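You operate a simulated robot arm through the tools that you are given. There is no shell and no other tool.

Carry out the task below with a simulated robot arm. There is one attempt and no reset: what you move stays moved.

## Task
Fix the blue bracket from the grey box in the bracket clamp.
Fine: switch the bench lamp on and leave it on; close the clamp lever; shut the lid again; the other bracket stays in the box.
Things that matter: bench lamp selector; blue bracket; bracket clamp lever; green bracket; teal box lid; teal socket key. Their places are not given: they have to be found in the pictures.

It is judged by the outcome, as a careful person would: the job done as asked, and still so three seconds after it is handed in. It fails if anything else is knocked over, pushed out of place, dropped, spilled or broken. A push-on lid holds only when it is set on centred and level and pressed home; a screw cap is set on level and turned clockwise until tight.

## Robot
A 7-joint arm with a two-finger parallel gripper, fixed in place. Base frame: the origin is at the foot of the arm, x ahead of it, y to its left, z up; the work surface is at about z = 0. Lengths are in mm, angles in rad, forces in N, time in s.
With the tool pointing down near the work surface it reaches from about 240 to 620 mm from the base axis. Its first joint turns from -1.152 to 1.152 rad. Payload 2.6 kg.
Tool frame: the origin (TCP) lies between the finger pads and is the grasp point; the fingertips stand 30 mm ahead of it; z points along the fingers, y is the line along which they close. The gripper opens to 94 mm. The fingers are 28 mm wide and 10 mm thick; the gripper's body (50 by 96 mm) begins 55 mm behind the TCP.
Orientation is that of the tool frame in the base frame, as a unit quaternion [x, y, z, w]. With the fingers straight down and closing along the base's y, the tool's x points along the base's -x, its y along +y and its z along -z.

## Interface
- The arm moves only by the tool move_arm. Its argument "motion" is a list of rows, each an object of numbers (a shift or turn left out is 0, a gripper value left out holds the last): "fingers": the gripper command, from -1 (fully open) to 1 (shut), values between in proportion; "dx", "dy", "dz": the shift along the tool's x, y, z in mm; "ax", "ay", "az": the turn, a rotation vector about the tool's x, y, z in rad. In form: [{"fingers": .., "dx": .., "dy": .., "dz": .., "ax": .., "ay": .., "az": ..}, ...]. A call has 1 to 20 rows; each row is the pose to reach, as a shift and turn from the pose commanded when the call began, along the tool's axes at that moment. Each row takes 0.2 s and may step no farther than 50 mm and 0.15 rad from the row before; otherwise, or with a gripper value out of range, the whole call is refused. Where a pose cannot be reached the arm comes as near as it can. A force on the tool above 90 N (or 10 N above the force at the start of the call, whichever is more), or a blocked arm, ends the call early, and 0.2 s more pass. Each finger travels about 72 mm/s and halts on what it meets, pressing with about 23 N; the grip force reading is that of the motor and also rises with nothing between the fingers. The clock runs only during rows and for 0.2 s after the last one: add rows that repeat a pose to give the fingers time. It gives the time, the measured TCP pose, the force on the tool (base axes), the opening and the grip force at its end, in the units of the frame above (readings bear some noise), with the torque about the TCP (base axes, N m) and any sound that the robot's microphone picked up.
- Cameras (640 x 400 px; columns grow to the right, rows downward): "scene" is fixed at [37.6, 427.3, 584.6]; the picture's right is [-0.77, -0.63, 0.00], its down [-0.24, 0.29, -0.93] and it looks along [0.59, -0.72, -0.38] (base axes); focal length 292 px, centre (320, 200). "wrist" rides on the gripper at [76, 14, -102] in the tool frame; the picture's right is [-0.18, 0.98, 0.00], its down [-0.75, -0.14, -0.64] and it looks along [-0.63, -0.12, 0.77] (tool axes); focal length 243 px, centre (320, 200).
- camera(camera): a new picture of that camera. The clock stands still meanwhile.
- measure_at(camera, pixels): there is no depth. For up to 12 entries [column, row, z] of the newest picture of that camera ("zoom" is the newest enlarged one), the place [x, y] in the base frame at which the ray of that pixel passes the height z, good to about 3 mm. The clock stands still meanwhile.
- zoom(camera, box): a new picture of the part [left, top, right, bottom] of that camera's present view, enlarged. The clock stands still meanwhile.
- finish_job(): hands the job in; it is judged then, once.

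Unless the task says otherwise, let go and move clear before handing in.

The tools are called after "Request:" by a JSON object that holds its "name" and its "arguments". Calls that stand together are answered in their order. move_arm: Moves the arm, as the interface text tells. Its arguments: {"type":"object","properties":{"motion":{"type":"array"}},"required":["motion"]} The other tools are called the same way: camera (camera) takes a picture; measure_at (camera, pixels) gives the place at which the rays of pixels pass given heights; zoom (camera, box) takes an enlarged picture of a part of a camera's view; finish_job () hands the job in.

At the start:

```text
time: 0.0
tcp_pos: [216.8, -199.4, 461.8]
orientation: [0.0, 1.0, 0.0, 0.001]
force: [-0.9, -0.6, 0.5]
wrist_torque: [-0.03, -0.01, -0.01]
finger_gap: 93.8
gripper_force: 0.0
```

scene: 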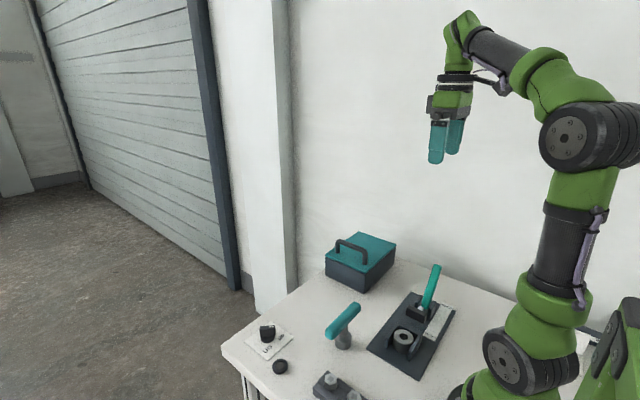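
wrist: 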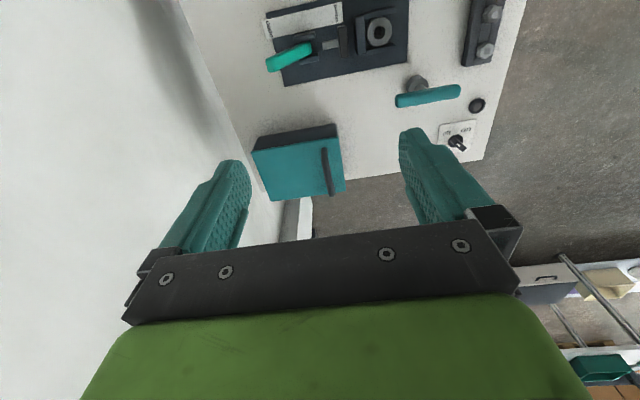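

The scene shows a grey box with a teal lid (about 360,262), a clamp with a green lever (430,290), a teal T-key (343,325) and a lamp selector (267,335). I'll zoom in on these for detail.

Request:
{"name": "zoom", "arguments": {"camera": "scene", "box": [300, 220, 480, 400]}}

Request:
{"name": "zoom", "arguments": {"camera": "scene", "box": [220, 300, 380, 400]}}

Request:
{"name": "zoom", "arguments": {"camera": "wrist", "box": [230, 0, 530, 200]}}

```text
2.22 times, centred on (390, 310) of scene
```

zoom: 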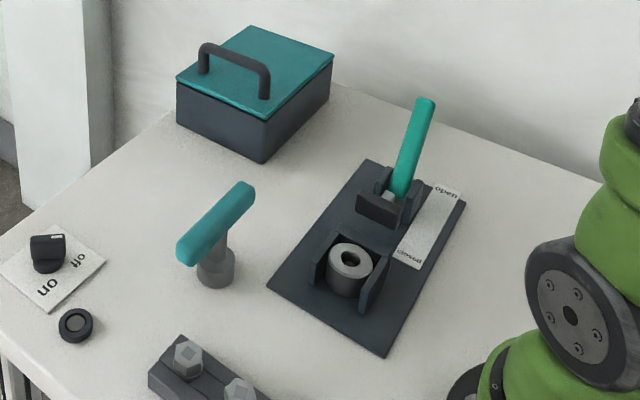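

```text
4.00 times, centred on (300, 350) of scene
```

zoom: 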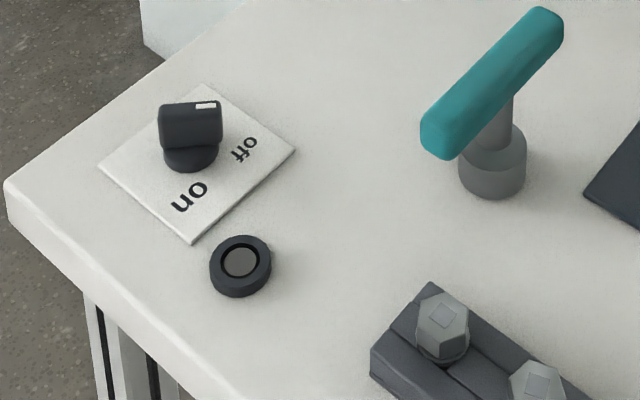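

```text
2.00 times, centred on (380, 100) of wrist
```

zoom: 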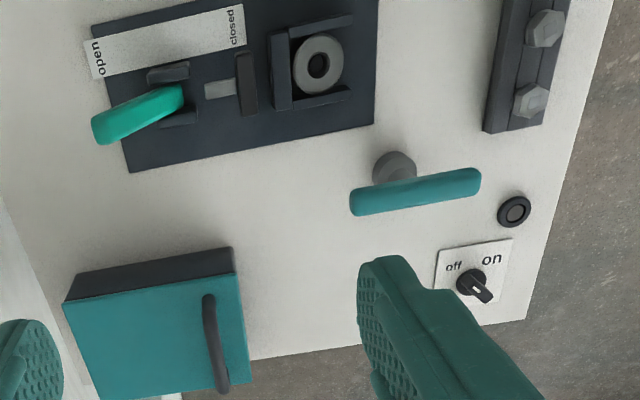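

The clamp holds a ring between side walls and its lever is up (open). The selector is at off and the box lid has a bar handle near one edge. I'll measure these points.

Request:
{"name": "measure_at", "arguments": {"camera": "scene", "pixels": [[326, 257, 80], [359, 232, 80], [396, 244, 80], [364, 266, 80], [326, 276, 0], [366, 291, 0], [336, 240, 110], [368, 248, 110], [402, 337, 30], [433, 266, 100]]}}

Request:
{"name": "measure_at", "arguments": {"camera": "wrist", "pixels": [[252, 150, 80], [337, 124, 80], [345, 190, 80], [270, 200, 80], [324, 150, 110], [331, 194, 110], [378, 32, 30], [457, 143, 20], [427, 96, 80], [417, 84, 20], [271, 62, 100]]}}

Request:
{"name": "zoom", "arguments": {"camera": "scene", "box": [310, 220, 410, 300]}}

Request:
{"name": "zoom", "arguments": {"camera": "scene", "box": [360, 255, 480, 385]}}

```text
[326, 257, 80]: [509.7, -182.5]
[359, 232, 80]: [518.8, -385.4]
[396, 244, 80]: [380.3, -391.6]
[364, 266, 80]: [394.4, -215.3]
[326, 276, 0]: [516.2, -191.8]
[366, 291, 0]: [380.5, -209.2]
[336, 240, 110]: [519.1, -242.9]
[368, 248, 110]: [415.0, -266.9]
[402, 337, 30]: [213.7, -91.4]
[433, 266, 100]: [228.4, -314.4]
```

```text
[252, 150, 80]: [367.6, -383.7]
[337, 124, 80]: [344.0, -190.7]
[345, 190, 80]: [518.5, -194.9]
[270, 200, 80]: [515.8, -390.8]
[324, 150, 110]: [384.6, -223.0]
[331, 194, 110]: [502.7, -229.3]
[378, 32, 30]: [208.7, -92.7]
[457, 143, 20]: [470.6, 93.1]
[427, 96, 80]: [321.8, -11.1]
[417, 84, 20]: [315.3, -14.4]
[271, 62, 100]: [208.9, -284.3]
```

```text
5.00 times, centred on (360, 260) of scene
```

zoom: 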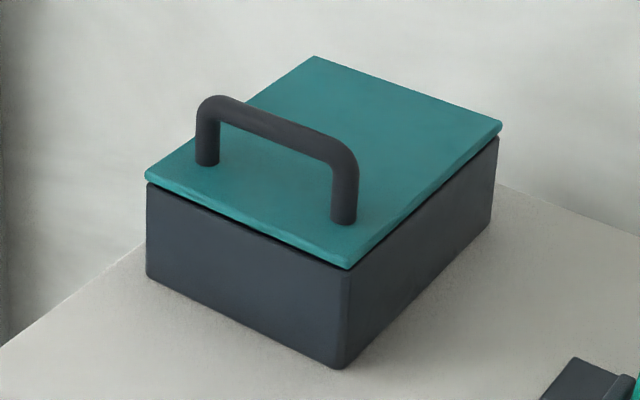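

```text
3.08 times, centred on (420, 320) of scene
```

zoom: 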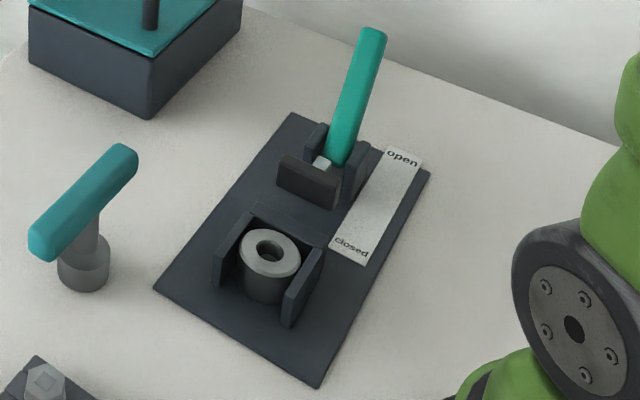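

The lid handle sits near its +y edge, so it may be hinged on the wall side. The selector is near (470,93), and I'll bring the wrist camera over it for a close look first.

Request:
{"name": "move_arm", "arguments": {"motion": [{"fingers": -1, "dx": -10, "dy": 32, "dz": 26}, {"dx": -20, "dy": 64, "dz": 52}, {"dx": -30, "dy": 96, "dz": 78}, {"dx": -40, "dy": 128, "dz": 104}, {"dx": -50, "dy": 160, "dz": 130}, {"dx": -60, "dy": 192, "dz": 156}, {"dx": -70, "dy": 224, "dz": 182}, {"dx": -80, "dy": 256, "dz": 208}, {"dx": -90, "dy": 288, "dz": 234}, {"dx": -100, "dy": 322, "dz": 262}]}}

Request:
{"name": "camera", "arguments": {"camera": "wrist"}}

Request:
{"name": "camera", "arguments": {"camera": "scene"}}

```text
time: 2.2
tcp_pos: [316.6, 121.5, 200.8]
orientation: [0.0, 1.0, 0.0, 0.0]
force: [-0.5, 0.2, -0.6]
wrist_torque: [-0.01, 0.03, 0.01]
finger_gap: 94.0
gripper_force: 0.1
```

```text
taken
```

wrist: 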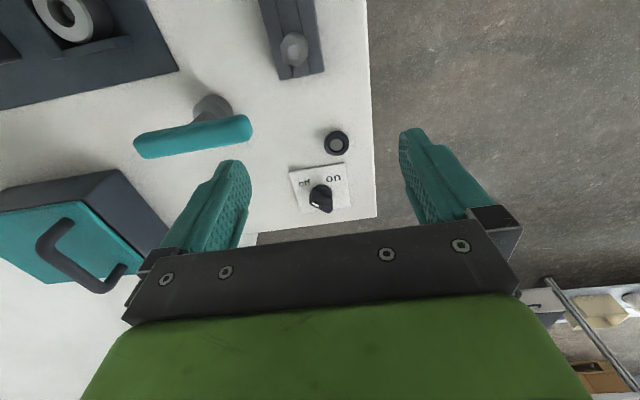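

```text
taken
```

scene: 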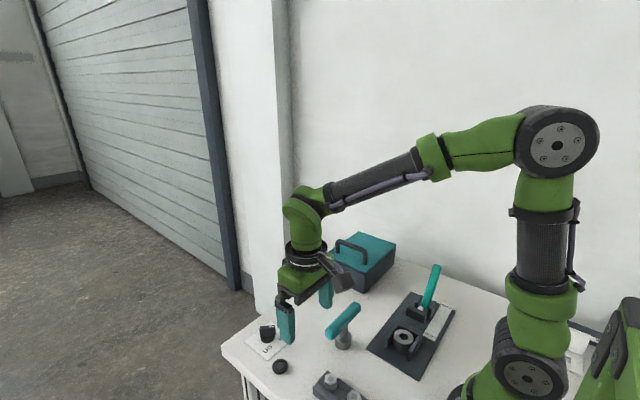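

Request:
{"name": "zoom", "arguments": {"camera": "wrist", "box": [280, 120, 380, 220]}}

Request:
{"name": "measure_at", "arguments": {"camera": "wrist", "pixels": [[321, 198, 0], [321, 198, 20], [322, 195, 30], [317, 206, 30], [293, 171, 0], [344, 164, 0], [352, 204, 0], [300, 213, 0], [337, 142, 10]]}}

Request:
{"name": "zoom", "arguments": {"camera": "scene", "box": [240, 310, 300, 380]}}

```text
4.00 times, centred on (330, 170) of wrist
```

zoom: 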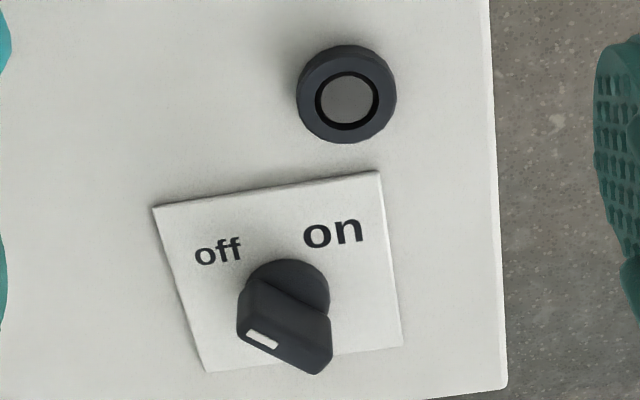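

```text
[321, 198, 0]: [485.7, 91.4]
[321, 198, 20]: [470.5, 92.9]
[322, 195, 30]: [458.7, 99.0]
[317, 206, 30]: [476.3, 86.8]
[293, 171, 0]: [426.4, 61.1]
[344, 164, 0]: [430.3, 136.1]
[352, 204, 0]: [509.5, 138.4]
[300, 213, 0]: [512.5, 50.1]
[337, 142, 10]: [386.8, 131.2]
```

```text
5.71 times, centred on (270, 345) of scene
```

zoom: 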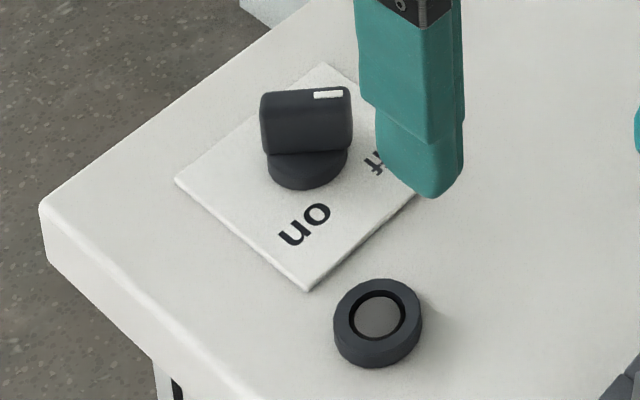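

The knob's white mark points towards "off", and "on" lies clockwise of it seen from above. I'll zoom in more to get the bar's angle and height.

Request:
{"name": "zoom", "arguments": {"camera": "wrist", "box": [285, 160, 365, 220]}}

Request:
{"name": "measure_at", "arguments": {"camera": "zoom", "pixels": [[320, 200, 0]]}}

Request:
{"name": "zoom", "arguments": {"camera": "scene", "box": [245, 312, 293, 342]}}

```text
6.67 times, centred on (325, 190) of wrist
```

zoom: 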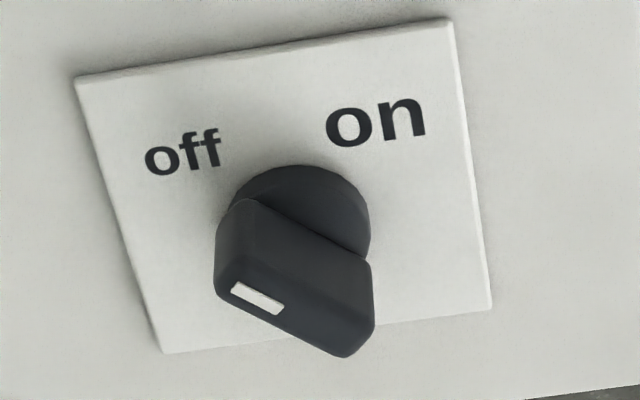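

```text
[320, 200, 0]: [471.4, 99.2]
```

```text
13.33 times, centred on (269, 327) of scene
```

zoom: 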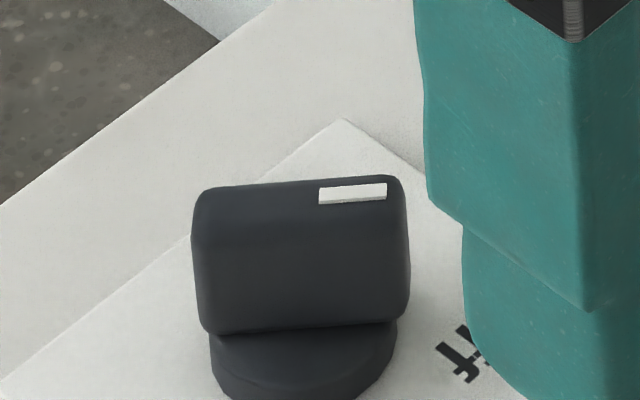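

I'll measure the bar edges at several heights from both views to get its height and direction.

Request:
{"name": "measure_at", "arguments": {"camera": "zoom", "pixels": [[320, 195, 40], [386, 190, 40], [320, 195, 50], [386, 190, 50], [205, 188, 40], [398, 180, 40], [205, 188, 50], [398, 180, 50], [208, 334, 15], [400, 318, 15], [343, 120, 0]]}}

Request:
{"name": "measure_at", "arguments": {"camera": "wrist", "pixels": [[311.8, 203.5, 40], [319.5, 206.5, 40], [311.8, 203.5, 50], [319.5, 206.5, 50], [310, 202.5, 40], [330, 212, 40], [310, 202.5, 50], [330, 212, 50], [304, 183.5, 0], [332.5, 178, 0], [321, 186, 0]]}}

```text
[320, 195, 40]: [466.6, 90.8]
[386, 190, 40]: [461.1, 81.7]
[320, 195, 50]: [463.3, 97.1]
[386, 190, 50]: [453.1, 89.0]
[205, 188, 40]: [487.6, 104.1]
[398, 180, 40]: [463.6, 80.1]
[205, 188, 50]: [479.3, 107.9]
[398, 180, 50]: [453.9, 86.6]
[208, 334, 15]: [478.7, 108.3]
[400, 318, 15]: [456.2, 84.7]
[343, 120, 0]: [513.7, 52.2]
```

```text
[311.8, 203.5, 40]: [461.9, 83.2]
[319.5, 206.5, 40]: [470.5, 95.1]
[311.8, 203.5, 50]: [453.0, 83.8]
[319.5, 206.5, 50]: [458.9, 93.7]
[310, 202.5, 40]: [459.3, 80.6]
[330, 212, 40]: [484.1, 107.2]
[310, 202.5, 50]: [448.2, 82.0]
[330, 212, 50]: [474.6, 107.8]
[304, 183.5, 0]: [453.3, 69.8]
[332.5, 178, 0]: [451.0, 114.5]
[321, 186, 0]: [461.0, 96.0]
```

The knob's centre is about (471,94), its top at z≈43, and the bar runs along (0.69,0.72). A 90° clockwise turn should bring the mark to "on". I'll turn the gripper to match and hover above it.

Request:
{"name": "move_arm", "arguments": {"motion": [{"fingers": -0.28, "dx": -26, "dy": -4.5, "dz": 8.5, "az": -0.135}, {"dx": -52, "dy": -9, "dz": 17, "az": -0.27}, {"dx": -78, "dy": -13.5, "dz": 25.5, "az": -0.405}, {"dx": -104, "dy": -18, "dz": 34, "az": -0.54}, {"dx": -130, "dy": -22.5, "dz": 42.5, "az": -0.675}, {"dx": -154.4, "dy": -27.5, "dz": 51, "az": -0.8}]}}

Request:
{"name": "camera", "arguments": {"camera": "wrist"}}

Request:
{"name": "zoom", "arguments": {"camera": "scene", "box": [220, 260, 340, 380]}}

```text
time: 3.6
tcp_pos: [472.1, 93.6, 149.9]
orientation: [-0.39, 0.921, -0.001, 0.001]
force: [1.0, 0.3, -0.4]
wrist_torque: [0.0, 0.02, 0.01]
finger_gap: 60.1
gripper_force: 0.1
```

```text
taken
```

wrist: 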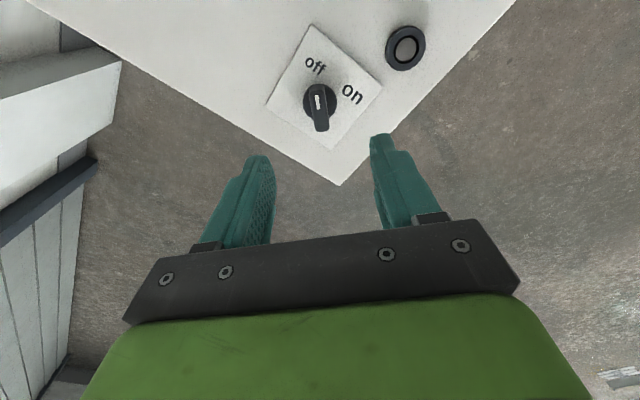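

```text
3.33 times, centred on (280, 320) of scene
```

zoom: 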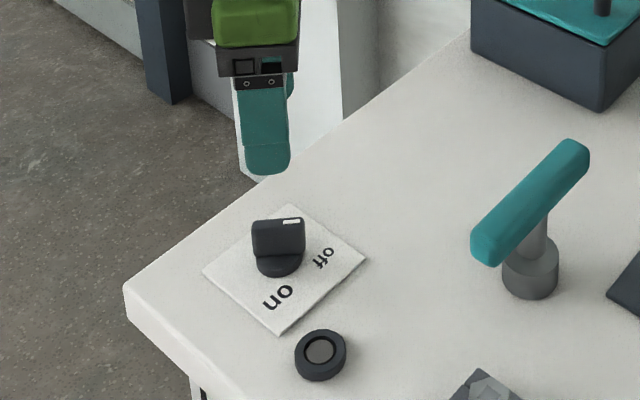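

The gripper now hovers aligned with the bar (wrist 318,105). I'll check the knob's centre again from here.

Request:
{"name": "zoom", "arguments": {"camera": "wrist", "box": [265, 20, 385, 150]}}

Request:
{"name": "measure_at", "arguments": {"camera": "wrist", "pixels": [[317, 87, 43], [321, 129, 43], [319, 108, 43], [328, 129, 43], [313, 131, 43], [320, 105, 18], [312, 26, 2], [382, 87, 2], [329, 149, 2], [267, 104, 2]]}}

```text
3.08 times, centred on (325, 85) of wrist
```

zoom: 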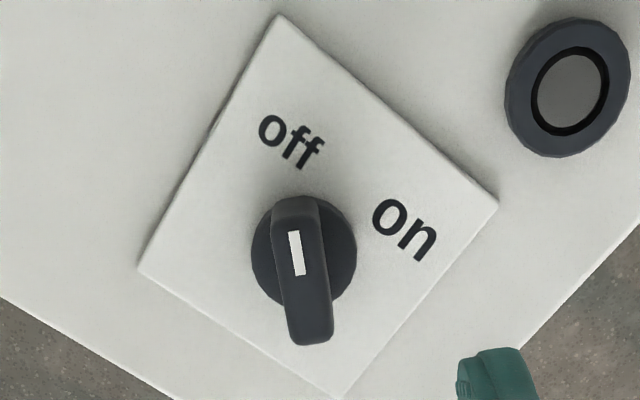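

```text
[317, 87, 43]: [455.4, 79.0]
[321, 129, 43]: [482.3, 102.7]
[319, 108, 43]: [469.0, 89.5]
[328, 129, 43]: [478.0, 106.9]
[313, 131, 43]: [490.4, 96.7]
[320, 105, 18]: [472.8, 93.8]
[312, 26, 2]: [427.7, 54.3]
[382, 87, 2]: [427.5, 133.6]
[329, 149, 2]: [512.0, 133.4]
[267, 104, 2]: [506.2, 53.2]
```

The knob centre is confirmed near (470,93). I'll lower the fingertips around the bar to z≈22 and close.

Request:
{"name": "move_arm", "arguments": {"motion": [{"dx": 2, "dy": 0.7, "dz": 35}, {"dx": 2, "dy": 0.7, "dz": 70}, {"dx": 2, "dy": 0.7, "dz": 98}, {"dx": 2, "dy": 0.7, "dz": 98}, {"fingers": 0.6, "dx": 2, "dy": 0.7, "dz": 98}, {"fingers": 1, "dx": 2, "dy": 0.7, "dz": 98}, {"fingers": 1, "dx": 2, "dy": 0.7, "dz": 98}, {"fingers": 1, "dx": 2, "dy": 0.7, "dz": 98}]}}

Request:
{"name": "zoom", "arguments": {"camera": "scene", "box": [220, 280, 320, 380]}}

```text
time: 5.4
tcp_pos: [470.8, 92.0, 51.9]
orientation: [-0.389, 0.921, -0.002, 0.003]
force: [19.6, -9.0, -9.8]
wrist_torque: [0.33, -0.15, -0.77]
finger_gap: 13.5
gripper_force: 44.7
```

```text
4.00 times, centred on (270, 330) of scene
```

zoom: 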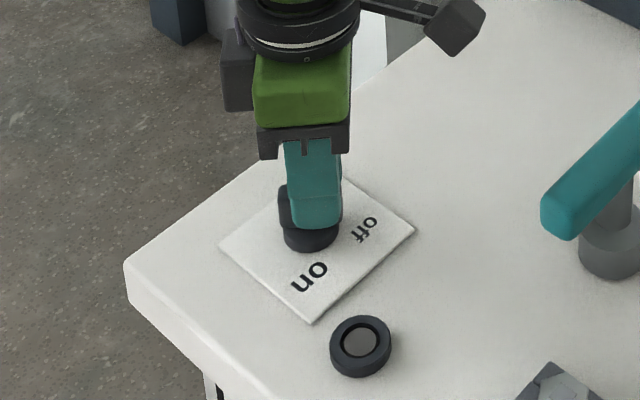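

The bar is gripped (gap 13.5). I'll turn it clockwise by about 1.5 rad.

Request:
{"name": "move_arm", "arguments": {"motion": [{"fingers": 1, "dy": -0.8, "az": 0.14}, {"dy": -0.8, "az": 0.28}, {"dy": -0.8, "az": 0.42}, {"dy": -0.8, "az": 0.56}, {"dy": -0.8, "az": 0.7}, {"dy": -0.8, "az": 0.84}, {"dy": -0.8, "az": 0.98}, {"dy": -0.8, "az": 1.12}, {"dy": -0.8, "az": 1.26}, {"dy": -0.8, "az": 1.4}, {"dy": -0.8, "az": 1.5}]}}

Request:
{"name": "zoom", "arguments": {"camera": "scene", "box": [220, 280, 320, 380]}}

```text
time: 7.8
tcp_pos: [471.3, 98.4, 52.9]
orientation: [0.34, 0.941, 0.004, 0.0]
force: [0.8, 30.6, 12.1]
wrist_torque: [-0.4, -0.57, 0.09]
finger_gap: 13.9
gripper_force: 45.5
heard: click
```

```text
4.00 times, centred on (270, 330) of scene
```

zoom: 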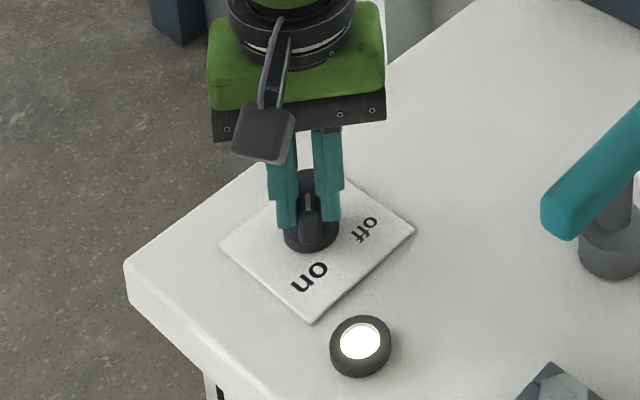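

The lamp at (360,343) in the zoom is lit and I heard a click. I'll release the knob and lift clear.

Request:
{"name": "move_arm", "arguments": {"motion": [{"fingers": -0.2}, {"fingers": -0.2}, {"fingers": -0.2}, {"fingers": -0.2, "dz": -40}, {"dz": -80}, {"dz": -120}, {"dz": -160}]}}

Request:
{"name": "zoom", "arguments": {"camera": "scene", "box": [220, 280, 320, 380]}}

```text
time: 9.4
tcp_pos: [470.5, 92.5, 212.6]
orientation: [0.344, 0.939, 0.0, 0.0]
force: [0.3, 0.6, 0.3]
wrist_torque: [0.05, 0.0, 0.0]
finger_gap: 56.3
gripper_force: 0.0
```

```text
4.00 times, centred on (270, 330) of scene
```

zoom: 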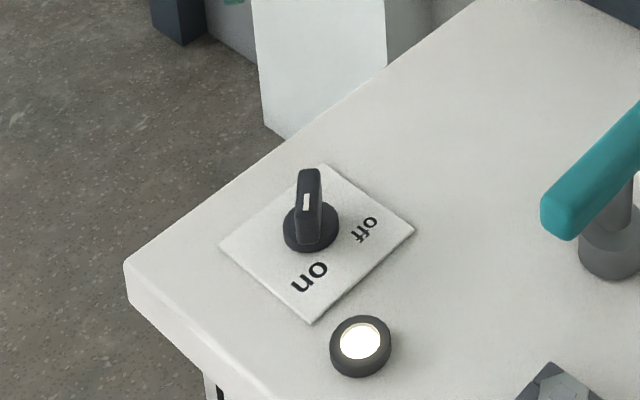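

The mark points to "on" and the lamp stays lit after release. Next I'll move to view the box from above, turning the tool back to yaw 0.

Request:
{"name": "move_arm", "arguments": {"motion": [{"dx": -8.6, "dy": -39.5, "dz": -9.7, "az": -0.078}, {"dx": -17.2, "dy": -79, "dz": -19.4, "az": -0.156}, {"dx": -25.8, "dy": -118.5, "dz": -29, "az": -0.234}, {"dx": -34.4, "dy": -158, "dz": -38.7, "az": -0.312}, {"dx": -43, "dy": -197.5, "dz": -48.4, "az": -0.39}, {"dx": -51.6, "dy": -237, "dz": -58, "az": -0.468}, {"dx": -60.2, "dy": -276.5, "dz": -67.7, "az": -0.546}, {"dx": -68.8, "dy": -316, "dz": -77.4, "az": -0.624}, {"dx": -77.3, "dy": -355.8, "dz": -87, "az": -0.7}]}}

Request:
{"name": "camera", "arguments": {"camera": "wrist"}}

Request:
{"name": "camera", "arguments": {"camera": "scene"}}

```text
time: 11.4
tcp_pos: [300.8, -230.0, 298.6]
orientation: [0.0, 1.0, 0.0, 0.0]
force: [0.1, -0.4, -0.3]
wrist_torque: [-0.04, -0.03, -0.03]
finger_gap: 56.3
gripper_force: 0.1
```

```text
taken
```

wrist: 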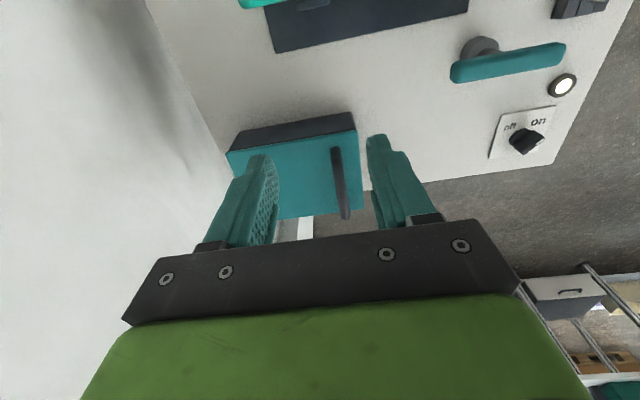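

```text
taken
```

scene: 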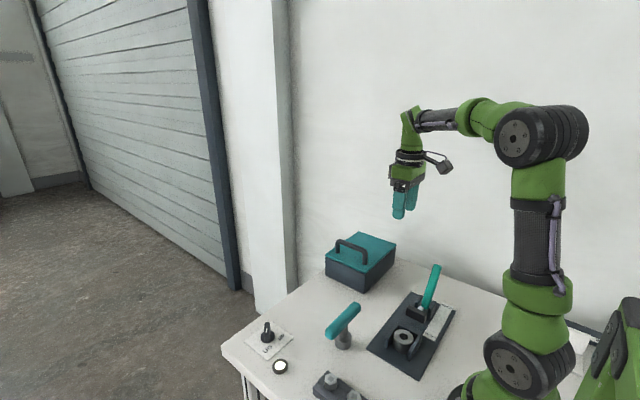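

Request:
{"name": "zoom", "arguments": {"camera": "wrist", "box": [210, 90, 390, 240]}}

Request:
{"name": "measure_at", "arguments": {"camera": "zoom", "pixels": [[320, 200, 80]]}}

Request:
{"name": "measure_at", "arguments": {"camera": "wrist", "pixels": [[229, 152, 70], [229, 152, 80], [357, 130, 70], [357, 130, 80], [363, 208, 70], [363, 208, 80], [336, 150, 110], [336, 150, 100], [346, 217, 110], [346, 217, 100]]}}

Request:
{"name": "measure_at", "arguments": {"camera": "scene", "pixels": [[365.4, 273.6, 70], [365.4, 273.6, 80], [325, 255.6, 70], [325, 255.6, 80], [359, 231.2, 70], [359, 231.2, 80], [396.4, 245, 70], [396.4, 245, 80], [339, 240.5, 110], [339, 240.5, 100], [368, 249, 110], [368, 249, 100]]}}

```text
2.67 times, centred on (300, 165) of wrist
```

zoom: 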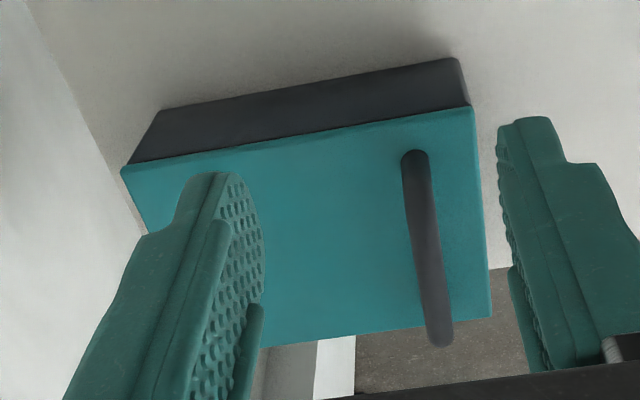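

```text
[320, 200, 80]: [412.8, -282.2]
```

```text
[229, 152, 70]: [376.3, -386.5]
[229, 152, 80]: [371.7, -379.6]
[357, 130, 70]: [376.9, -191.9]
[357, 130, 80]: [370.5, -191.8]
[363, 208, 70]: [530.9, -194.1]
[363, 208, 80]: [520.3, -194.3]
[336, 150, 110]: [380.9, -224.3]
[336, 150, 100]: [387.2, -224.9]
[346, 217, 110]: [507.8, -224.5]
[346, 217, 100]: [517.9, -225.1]
```

```text
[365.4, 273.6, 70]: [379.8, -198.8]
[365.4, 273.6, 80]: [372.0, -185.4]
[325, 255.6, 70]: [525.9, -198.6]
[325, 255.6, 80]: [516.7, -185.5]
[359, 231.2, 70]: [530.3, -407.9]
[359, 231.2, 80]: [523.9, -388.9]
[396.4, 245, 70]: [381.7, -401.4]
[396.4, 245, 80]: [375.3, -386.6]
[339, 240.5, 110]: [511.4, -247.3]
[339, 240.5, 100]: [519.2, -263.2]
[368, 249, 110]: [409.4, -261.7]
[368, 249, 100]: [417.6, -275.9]
```

The lid spans about x 373–522 and y −388 to −192 at z≈77, with the handle along x at y≈−225. I'll refine the handle's height.

Request:
{"name": "zoom", "arguments": {"camera": "scene", "box": [320, 225, 400, 275]}}

Request:
{"name": "measure_at", "arguments": {"camera": "zoom", "pixels": [[320, 200, 120]]}}

```text
8.00 times, centred on (360, 250) of scene
```

zoom: 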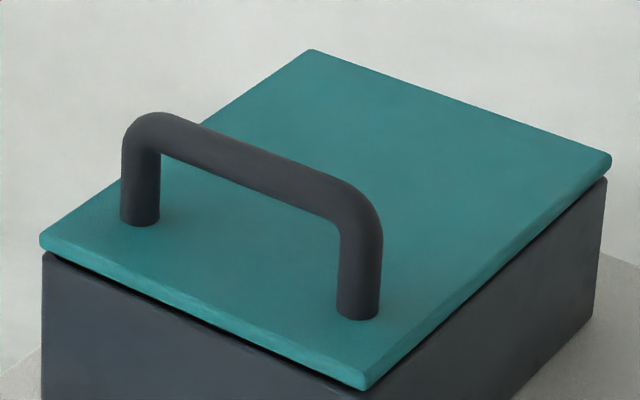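

```text
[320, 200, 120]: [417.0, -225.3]
```

Request:
{"name": "measure_at", "arguments": {"camera": "zoom", "pixels": [[140, 218, 80], [358, 312, 80], [160, 130, 115], [345, 206, 115], [160, 130, 125], [345, 206, 125], [250, 168, 115], [250, 168, 125], [250, 168, 120]]}}

Request:
{"name": "measure_at", "arguments": {"camera": "wrist", "pixels": [[340, 180, 115], [340, 180, 125]]}}

```text
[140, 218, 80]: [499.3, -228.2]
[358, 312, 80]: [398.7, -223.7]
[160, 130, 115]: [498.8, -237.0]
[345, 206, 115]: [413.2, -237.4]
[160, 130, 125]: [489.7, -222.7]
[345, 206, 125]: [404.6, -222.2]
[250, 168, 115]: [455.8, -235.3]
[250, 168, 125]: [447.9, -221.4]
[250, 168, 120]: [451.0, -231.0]
```

```text
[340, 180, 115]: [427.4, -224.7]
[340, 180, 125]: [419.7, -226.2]
```

The handle's bar axis is near (449, −226, 122). I'll check where the wall is, since an opening lid would swing toward it, then move above the handle.

Request:
{"name": "measure_at", "arguments": {"camera": "wrist", "pixels": [[217.6, 135, 0], [200, 100, 0], [170, 40, 0]]}}

Request:
{"name": "move_arm", "arguments": {"motion": [{"fingers": -0.2, "dx": -37, "dy": 1, "dz": 20}, {"dx": -74, "dy": 2, "dz": 40}, {"dx": -111, "dy": 3, "dz": 70}, {"dx": -148, "dy": 4, "dz": 98}, {"dx": -148, "dy": 4, "dz": 98}]}}

Request:
{"name": "camera", "arguments": {"camera": "scene"}}

Request:
{"name": "zoom", "arguments": {"camera": "scene", "box": [310, 170, 410, 290]}}

```text
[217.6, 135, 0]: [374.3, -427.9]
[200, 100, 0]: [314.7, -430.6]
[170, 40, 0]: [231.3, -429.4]
```

```text
time: 12.6
tcp_pos: [448.4, -225.2, 201.0]
orientation: [0.001, 1.0, 0.0, -0.001]
force: [0.4, 0.4, 0.1]
wrist_torque: [-0.01, -0.03, 0.03]
finger_gap: 56.1
gripper_force: 0.1
```

```text
taken
```

scene: 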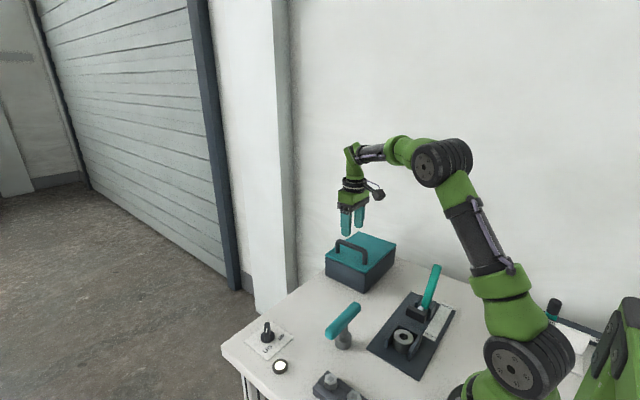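

```text
3.33 times, centred on (360, 230) of scene
```

zoom: 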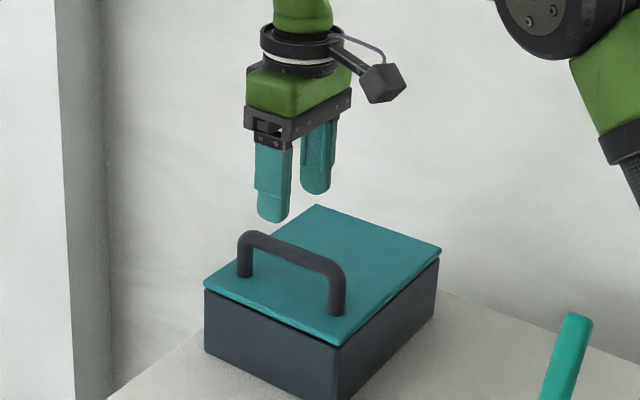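

The back edge of the bench and the wall are at y≈−430, about 40 mm behind the box. I'll lower onto the handle and close the fingers.

Request:
{"name": "move_arm", "arguments": {"motion": [{"dz": 30}, {"dz": 60}, {"dz": 78}, {"dz": 78}, {"fingers": 0.5, "dz": 78}, {"fingers": 1, "dz": 78}, {"fingers": 1, "dz": 78}, {"fingers": 1, "dz": 78}]}}

Request:
{"name": "zoom", "arguments": {"camera": "scene", "box": [310, 190, 410, 300]}}

```text
time: 14.4
tcp_pos: [448.3, -224.5, 124.0]
orientation: [-0.001, 1.0, 0.001, 0.0]
force: [-2.0, 6.9, -0.8]
wrist_torque: [-0.02, -0.07, -0.04]
finger_gap: 20.0
gripper_force: 45.3
```

```text
3.64 times, centred on (360, 245) of scene
```

zoom: 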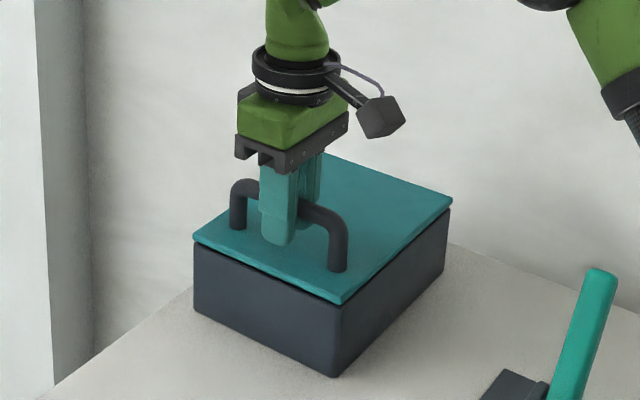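

The handle is held (gap 20). I'll lift 15 mm to see whether the lid is hinged at the back or loose.

Request:
{"name": "move_arm", "arguments": {"motion": [{"fingers": 1, "dz": -5, "dy": -1}, {"dz": -10, "dy": -2}, {"dz": -15, "dy": -4}, {"dz": -15, "dy": -4}]}}

Request:
{"name": "zoom", "arguments": {"camera": "scene", "box": [310, 190, 410, 300]}}

```text
time: 15.4
tcp_pos: [449.5, -229.6, 137.2]
orientation: [0.0, 1.0, 0.0, 0.0]
force: [-2.8, 6.6, -4.6]
wrist_torque: [0.11, -0.05, -0.11]
finger_gap: 20.3
gripper_force: 45.0
```

```text
3.64 times, centred on (360, 245) of scene
```

zoom: 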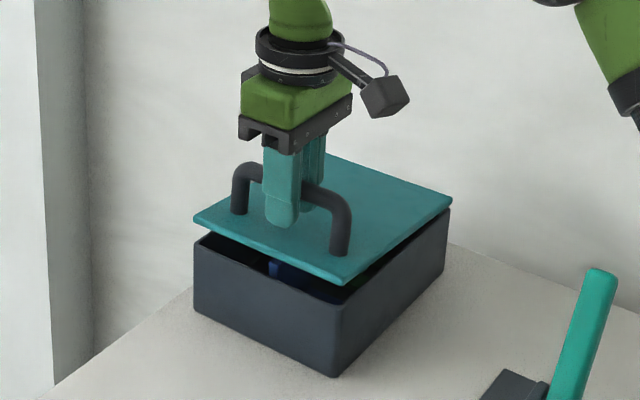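

The lid is hinged on the wall side, with its axis near y≈−386, z≈76, and I can see something blue inside. I'll follow the arc up to about 40° and check.

Request:
{"name": "move_arm", "arguments": {"motion": [{"fingers": 1, "dy": -6.6, "dz": -14.9}, {"dy": -14.6, "dz": -28.9}, {"dy": -24, "dz": -42.1}, {"dy": -34.5, "dz": -54.3}, {"dy": -46.1, "dz": -65.4}, {"dy": -58.8, "dz": -75.4}, {"dy": -72.4, "dz": -84.2}, {"dy": -72.4, "dz": -84.2}]}}

Request:
{"name": "zoom", "arguments": {"camera": "scene", "box": [310, 170, 410, 300]}}

```text
time: 17.2
tcp_pos: [450.7, -298.3, 228.2]
orientation: [0.0, 1.0, 0.002, 0.006]
force: [-6.3, 30.1, 44.7]
wrist_torque: [0.32, 0.35, -0.64]
finger_gap: 19.9
gripper_force: 44.8
```

```text
3.08 times, centred on (360, 235) of scene
```

zoom: 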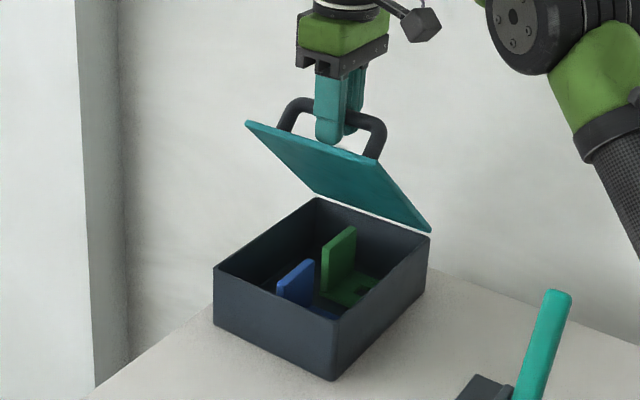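

The handle pulls outward (about 54 N), so the real arc is slightly larger than I modelled; hinge refit ≈(y −393, z 81). I'll correct the radius and raise a bit more, then read the force.

Request:
{"name": "move_arm", "arguments": {"motion": [{"fingers": 1, "dy": 2.7, "dz": -7}, {"dy": -6.5, "dz": -12.4}, {"dy": -17.4, "dz": -17.9}, {"dy": -17.4, "dz": -17.9}, {"dy": -17.4, "dz": -17.9}]}}

Request:
{"name": "zoom", "arguments": {"camera": "scene", "box": [310, 170, 410, 300]}}

```text
time: 18.4
tcp_pos: [449.6, -317.8, 240.2]
orientation: [-0.001, 1.0, 0.001, 0.002]
force: [20.4, 9.7, 7.5]
wrist_torque: [0.13, 0.25, -0.73]
finger_gap: 19.3
gripper_force: 45.0
```

```text
3.08 times, centred on (360, 235) of scene
```

zoom: 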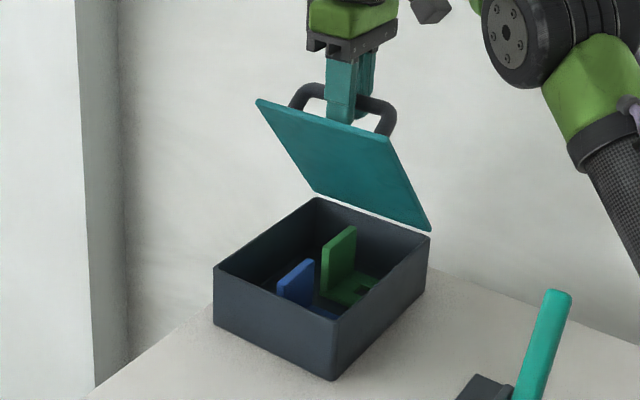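

The lid follows well now, with low forces. I'll continue up to about 65°.

Request:
{"name": "move_arm", "arguments": {"motion": [{"fingers": 1, "dy": -14, "dz": -5.9}, {"dy": -28.5, "dz": -10.4}, {"dy": -43.4, "dz": -13.7}, {"dy": -43.4, "dz": -13.7}]}}

Request:
{"name": "camera", "arguments": {"camera": "scene"}}

Request:
{"name": "camera", "arguments": {"camera": "wrist"}}

Request:
{"name": "zoom", "arguments": {"camera": "scene", "box": [310, 150, 410, 300]}}

```text
time: 19.4
tcp_pos: [449.8, -359.9, 255.5]
orientation: [-0.001, 1.0, -0.001, 0.004]
force: [23.9, 4.5, 24.0]
wrist_torque: [0.06, -0.01, -1.08]
finger_gap: 17.8
gripper_force: 44.6
```

```text
taken
```

scene: 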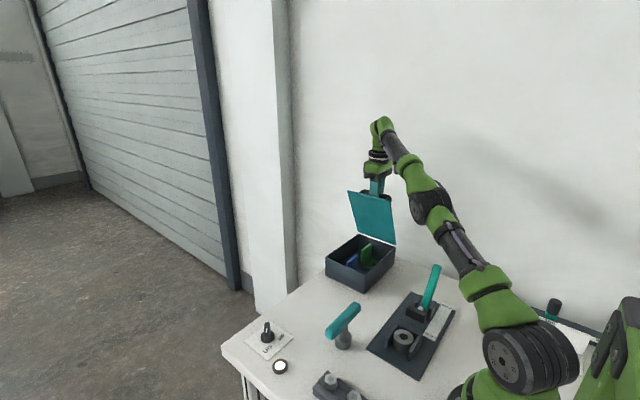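

```text
taken
```

wrist: 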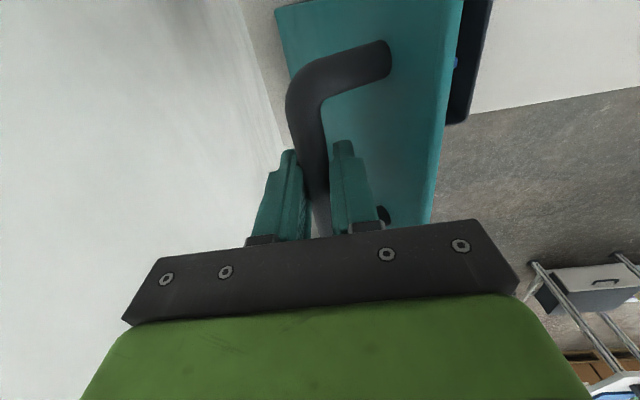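

```text
2.67 times, centred on (360, 225) of scene
```

zoom: 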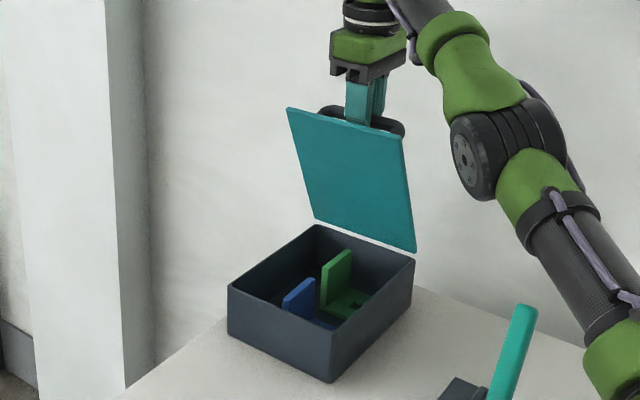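

The lid is about 62° open and the wall limits how far the gripper can take it. I'll ease it back a few mm and read the force, to see if the hinge's friction holds it.

Request:
{"name": "move_arm", "arguments": {"motion": [{"fingers": 1, "dy": 3, "dz": -1}, {"dy": 7, "dz": 0}, {"dy": 7, "dz": 0}, {"dy": 7, "dz": 0}]}}

Request:
{"name": "move_arm", "arguments": {"motion": [{"fingers": 1, "dy": -4, "dz": -1}, {"dy": -8, "dz": -4}, {"dy": -12, "dz": -5}, {"dy": -12, "dz": -5}, {"dy": -12, "dz": -5}]}}

```text
time: 20.4
tcp_pos: [447.9, -356.7, 255.0]
orientation: [0.0, 1.0, -0.001, 0.0]
force: [8.2, 3.7, 21.7]
wrist_torque: [-0.03, -0.27, -0.22]
finger_gap: 16.8
gripper_force: 44.4
```

```text
time: 21.6
tcp_pos: [449.8, -359.0, 256.5]
orientation: [0.0, 1.0, 0.0, 0.001]
force: [6.3, 6.5, 21.6]
wrist_torque: [0.06, -0.07, -0.73]
finger_gap: 16.3
gripper_force: 45.3
out of reach, approached as far as the arm can: row 2, 3, 4, 5
```

The arm is at its reach limit here and the gap has shrunk to 16 mm, which suggests the bar is slipping toward the fingertips. I'll look closely.

Request:
{"name": "zoom", "arguments": {"camera": "wrist", "box": [230, 100, 420, 250]}}

Request:
{"name": "zoom", "arguments": {"camera": "scene", "box": [340, 160, 410, 250]}}

```text
2.67 times, centred on (325, 175) of wrist
```

zoom: 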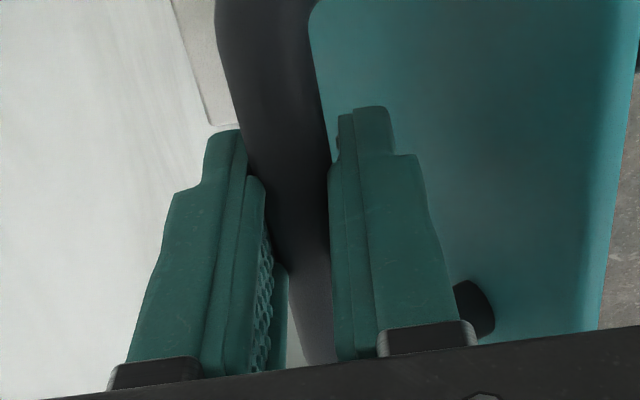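

```text
4.44 times, centred on (375, 205) of scene
```

zoom: 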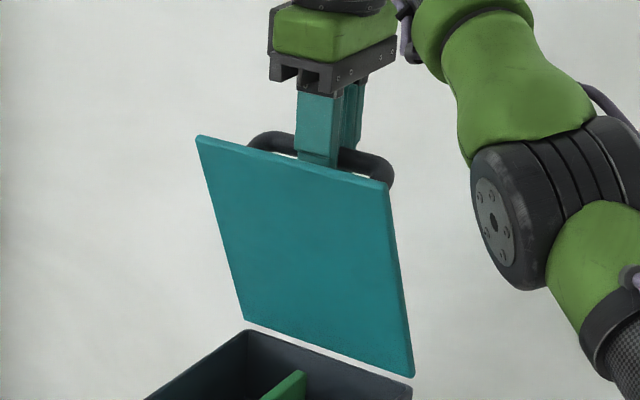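

Request:
{"name": "measure_at", "arguments": {"camera": "scene", "pixels": [[390, 201.6, 240], [390, 201.6, 260], [390, 201.6, 280], [347.3, 190.8, 240], [347.3, 190.8, 260], [347.3, 190.8, 280]]}}

```text
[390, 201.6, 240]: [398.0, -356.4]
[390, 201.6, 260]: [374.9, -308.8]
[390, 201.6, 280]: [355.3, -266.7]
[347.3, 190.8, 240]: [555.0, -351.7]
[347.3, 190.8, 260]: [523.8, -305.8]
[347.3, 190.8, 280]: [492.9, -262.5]
```

From its corner at (374,−307,260) the lid is about 65° open, and the bar still sits well between the pads. I'll loosen to a 30 mm gap so the +y finger still catches the bar, and see whether the lid holds by itself.

Request:
{"name": "move_arm", "arguments": {"motion": [{"fingers": 0.5, "dz": 2}, {"fingers": 0.4, "dz": 5}, {"fingers": 0.36, "dz": 8}, {"fingers": 0.36, "dz": 8}, {"fingers": 0.36, "dz": 8}]}}

Request:
{"name": "zoom", "arguments": {"camera": "scene", "box": [340, 160, 410, 250]}}

Request:
{"name": "zoom", "arguments": {"camera": "wrist", "box": [230, 100, 420, 250]}}

```text
time: 22.8
tcp_pos: [448.1, -361.5, 246.8]
orientation: [0.0, 1.0, 0.0, 0.0]
force: [-0.2, -0.2, -0.3]
wrist_torque: [-0.01, 0.03, -0.06]
finger_gap: 30.1
gripper_force: 0.1
```

```text
4.44 times, centred on (375, 205) of scene
```

zoom: 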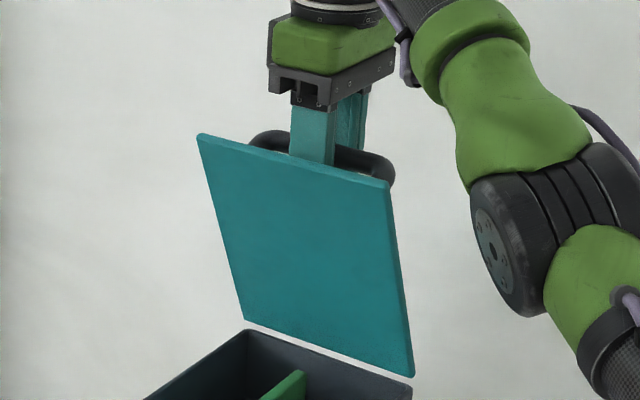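

```text
2.67 times, centred on (325, 175) of wrist
```

zoom: 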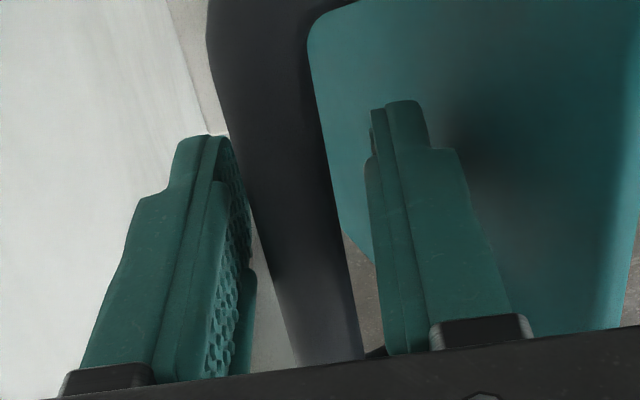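

The lid stays put with zero force and the bar is free between the fingers, so the hinge holds it open. I'll slide slightly toward −x for reach and lift out.

Request:
{"name": "move_arm", "arguments": {"motion": [{"dx": 14, "dz": 0, "dy": 1.5}, {"dx": 16, "dz": -6, "dy": 1.5}, {"dx": 19, "dz": -20, "dy": 1.5}, {"dx": 23, "dz": -34, "dy": 1.5}, {"dx": 28, "dz": -48, "dy": 1.5}, {"dx": 50, "dz": -55, "dy": 2}, {"dx": 90, "dz": -60, "dy": 20}, {"dx": 110, "dz": -60, "dy": 60}]}}

Request:
{"name": "camera", "arguments": {"camera": "scene"}}

Request:
{"name": "camera", "arguments": {"camera": "wrist"}}

```text
time: 24.8
tcp_pos: [395.0, -301.9, 426.0]
orientation: [-0.062, 0.983, -0.142, 0.1]
force: [-0.8, -0.2, 0.5]
wrist_torque: [-0.03, 0.02, 0.01]
finger_gap: 30.3
gripper_force: 0.1
out of reach, approached as far as the arm can: row 1, 2, 3, 4, 6, 7
stopped in row 8: the arm was blocked; the commanded pose is now the measured one
```

```text
taken
```

scene: 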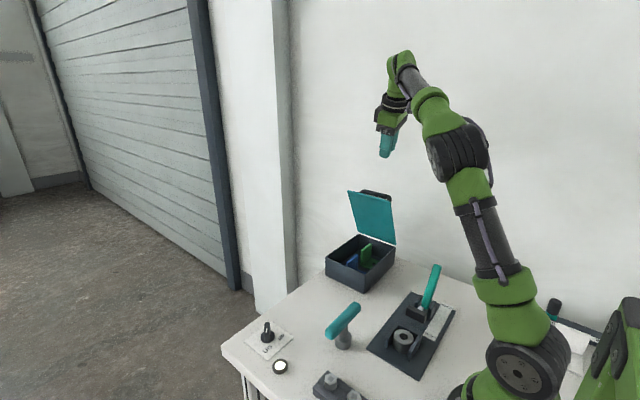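

```text
taken
```

wrist: 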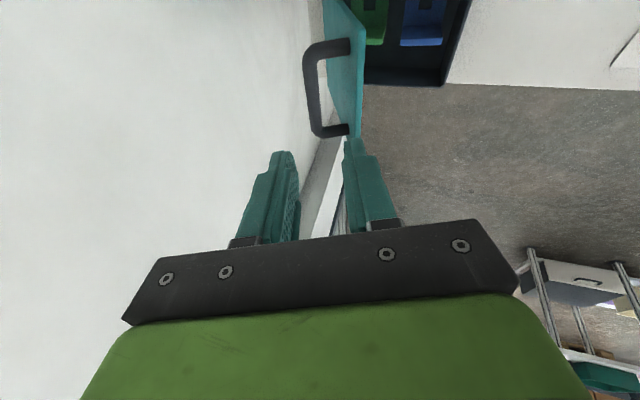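

The arm swung up into a tilted pose at (395,−302,426) because of its reach limit, but it is clear and the lid stays open. I'll bring it back to the known good viewing pose with the tool straight down.

Request:
{"name": "move_arm", "arguments": {"motion": [{"dx": 21, "dy": 23, "dz": 16, "ax": -0.057, "ay": 0.04, "az": 0.025}, {"dx": 42, "dy": 46, "dz": 32, "ax": -0.114, "ay": 0.08, "az": 0.05}, {"dx": 63, "dy": 69, "dz": 47, "ax": -0.171, "ay": 0.12, "az": 0.074}, {"dx": 84, "dy": 92, "dz": 63, "ax": -0.228, "ay": 0.16, "az": 0.099}, {"dx": 104.2, "dy": 114.1, "dz": 78.9, "ax": -0.285, "ay": 0.2, "az": 0.124}, {"dx": 104.2, "dy": 114.1, "dz": 78.9, "ax": -0.285, "ay": 0.2, "az": 0.124}]}}

Request:
{"name": "camera", "arguments": {"camera": "wrist"}}

Request:
{"name": "camera", "arguments": {"camera": "scene"}}

```text
time: 26.2
tcp_pos: [299.5, -230.4, 298.5]
orientation: [0.0, 1.0, 0.001, -0.001]
force: [-0.6, 0.0, -0.5]
wrist_torque: [-0.02, -0.01, 0.04]
finger_gap: 30.3
gripper_force: 0.1
```

```text
taken
```

wrist: 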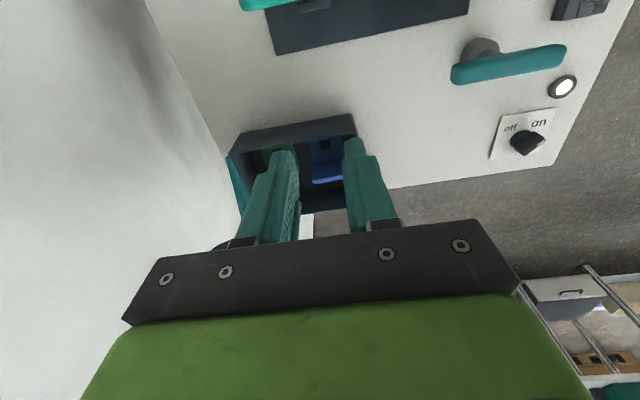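

```text
taken
```

scene: 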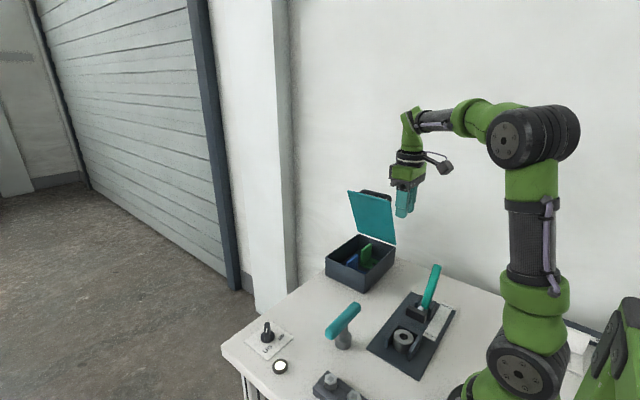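

The lid is still open. I'll move the camera closer above the box to see the brackets inside.

Request:
{"name": "move_arm", "arguments": {"motion": [{"dx": -33, "dy": -5, "dz": -4}, {"dx": -66, "dy": -10, "dz": -8}, {"dx": -100, "dy": -15, "dz": -12}, {"dx": -100, "dy": -15, "dz": -12}]}}

Request:
{"name": "camera", "arguments": {"camera": "wrist"}}

Request:
{"name": "zoom", "arguments": {"camera": "scene", "box": [315, 225, 405, 295]}}

```text
time: 27.2
tcp_pos: [399.4, -245.8, 308.8]
orientation: [-0.002, 1.0, 0.001, -0.001]
force: [0.4, 0.2, -0.3]
wrist_torque: [0.02, 0.0, 0.0]
finger_gap: 29.9
gripper_force: 0.0
```

```text
taken
```

wrist: 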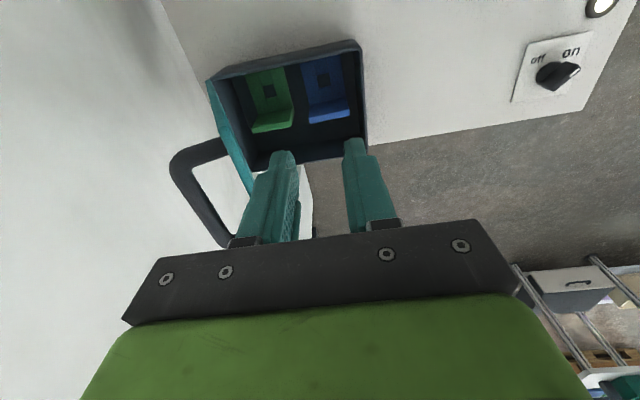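

```text
5.71 times, centred on (360, 260) of scene
```

zoom: 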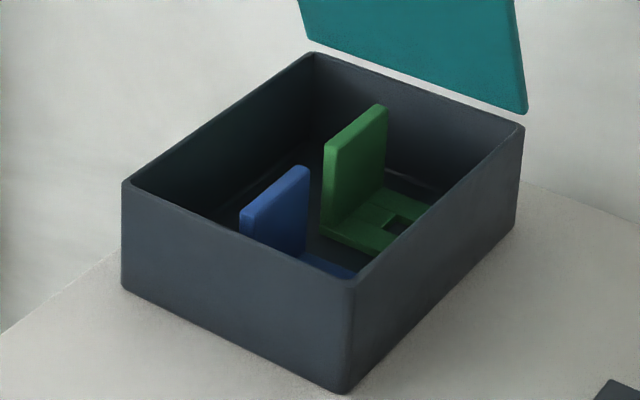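

Both brackets are L-shaped: a base with a square hole and an upright plate at the +x end. I'll zoom in and measure.

Request:
{"name": "zoom", "arguments": {"camera": "wrist", "box": [195, 30, 385, 170]}}

Request:
{"name": "measure_at", "arguments": {"camera": "wrist", "pixels": [[301, 67, 5], [340, 58, 5], [304, 117, 5], [349, 110, 5], [308, 124, 50], [350, 118, 50], [308, 124, 40], [350, 118, 40], [323, 79, 5], [265, 133, 50], [294, 124, 50]]}}

```text
2.86 times, centred on (290, 100) of wrist
```

zoom: 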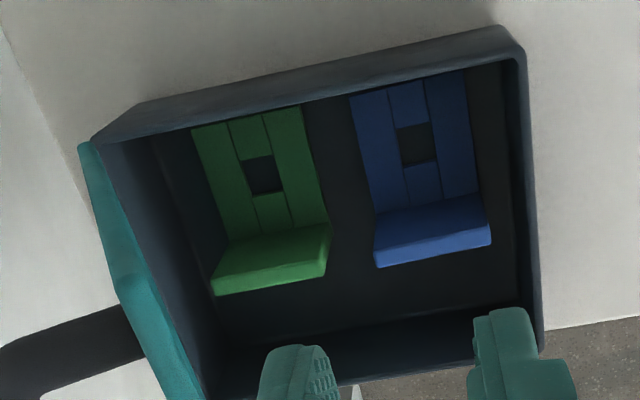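

```text
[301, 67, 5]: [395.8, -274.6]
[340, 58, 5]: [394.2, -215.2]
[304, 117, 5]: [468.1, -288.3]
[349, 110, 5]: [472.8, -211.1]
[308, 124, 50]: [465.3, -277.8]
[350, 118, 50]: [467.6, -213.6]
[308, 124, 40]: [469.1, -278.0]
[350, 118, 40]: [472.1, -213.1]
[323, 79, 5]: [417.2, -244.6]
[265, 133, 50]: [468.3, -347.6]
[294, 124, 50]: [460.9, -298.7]
```

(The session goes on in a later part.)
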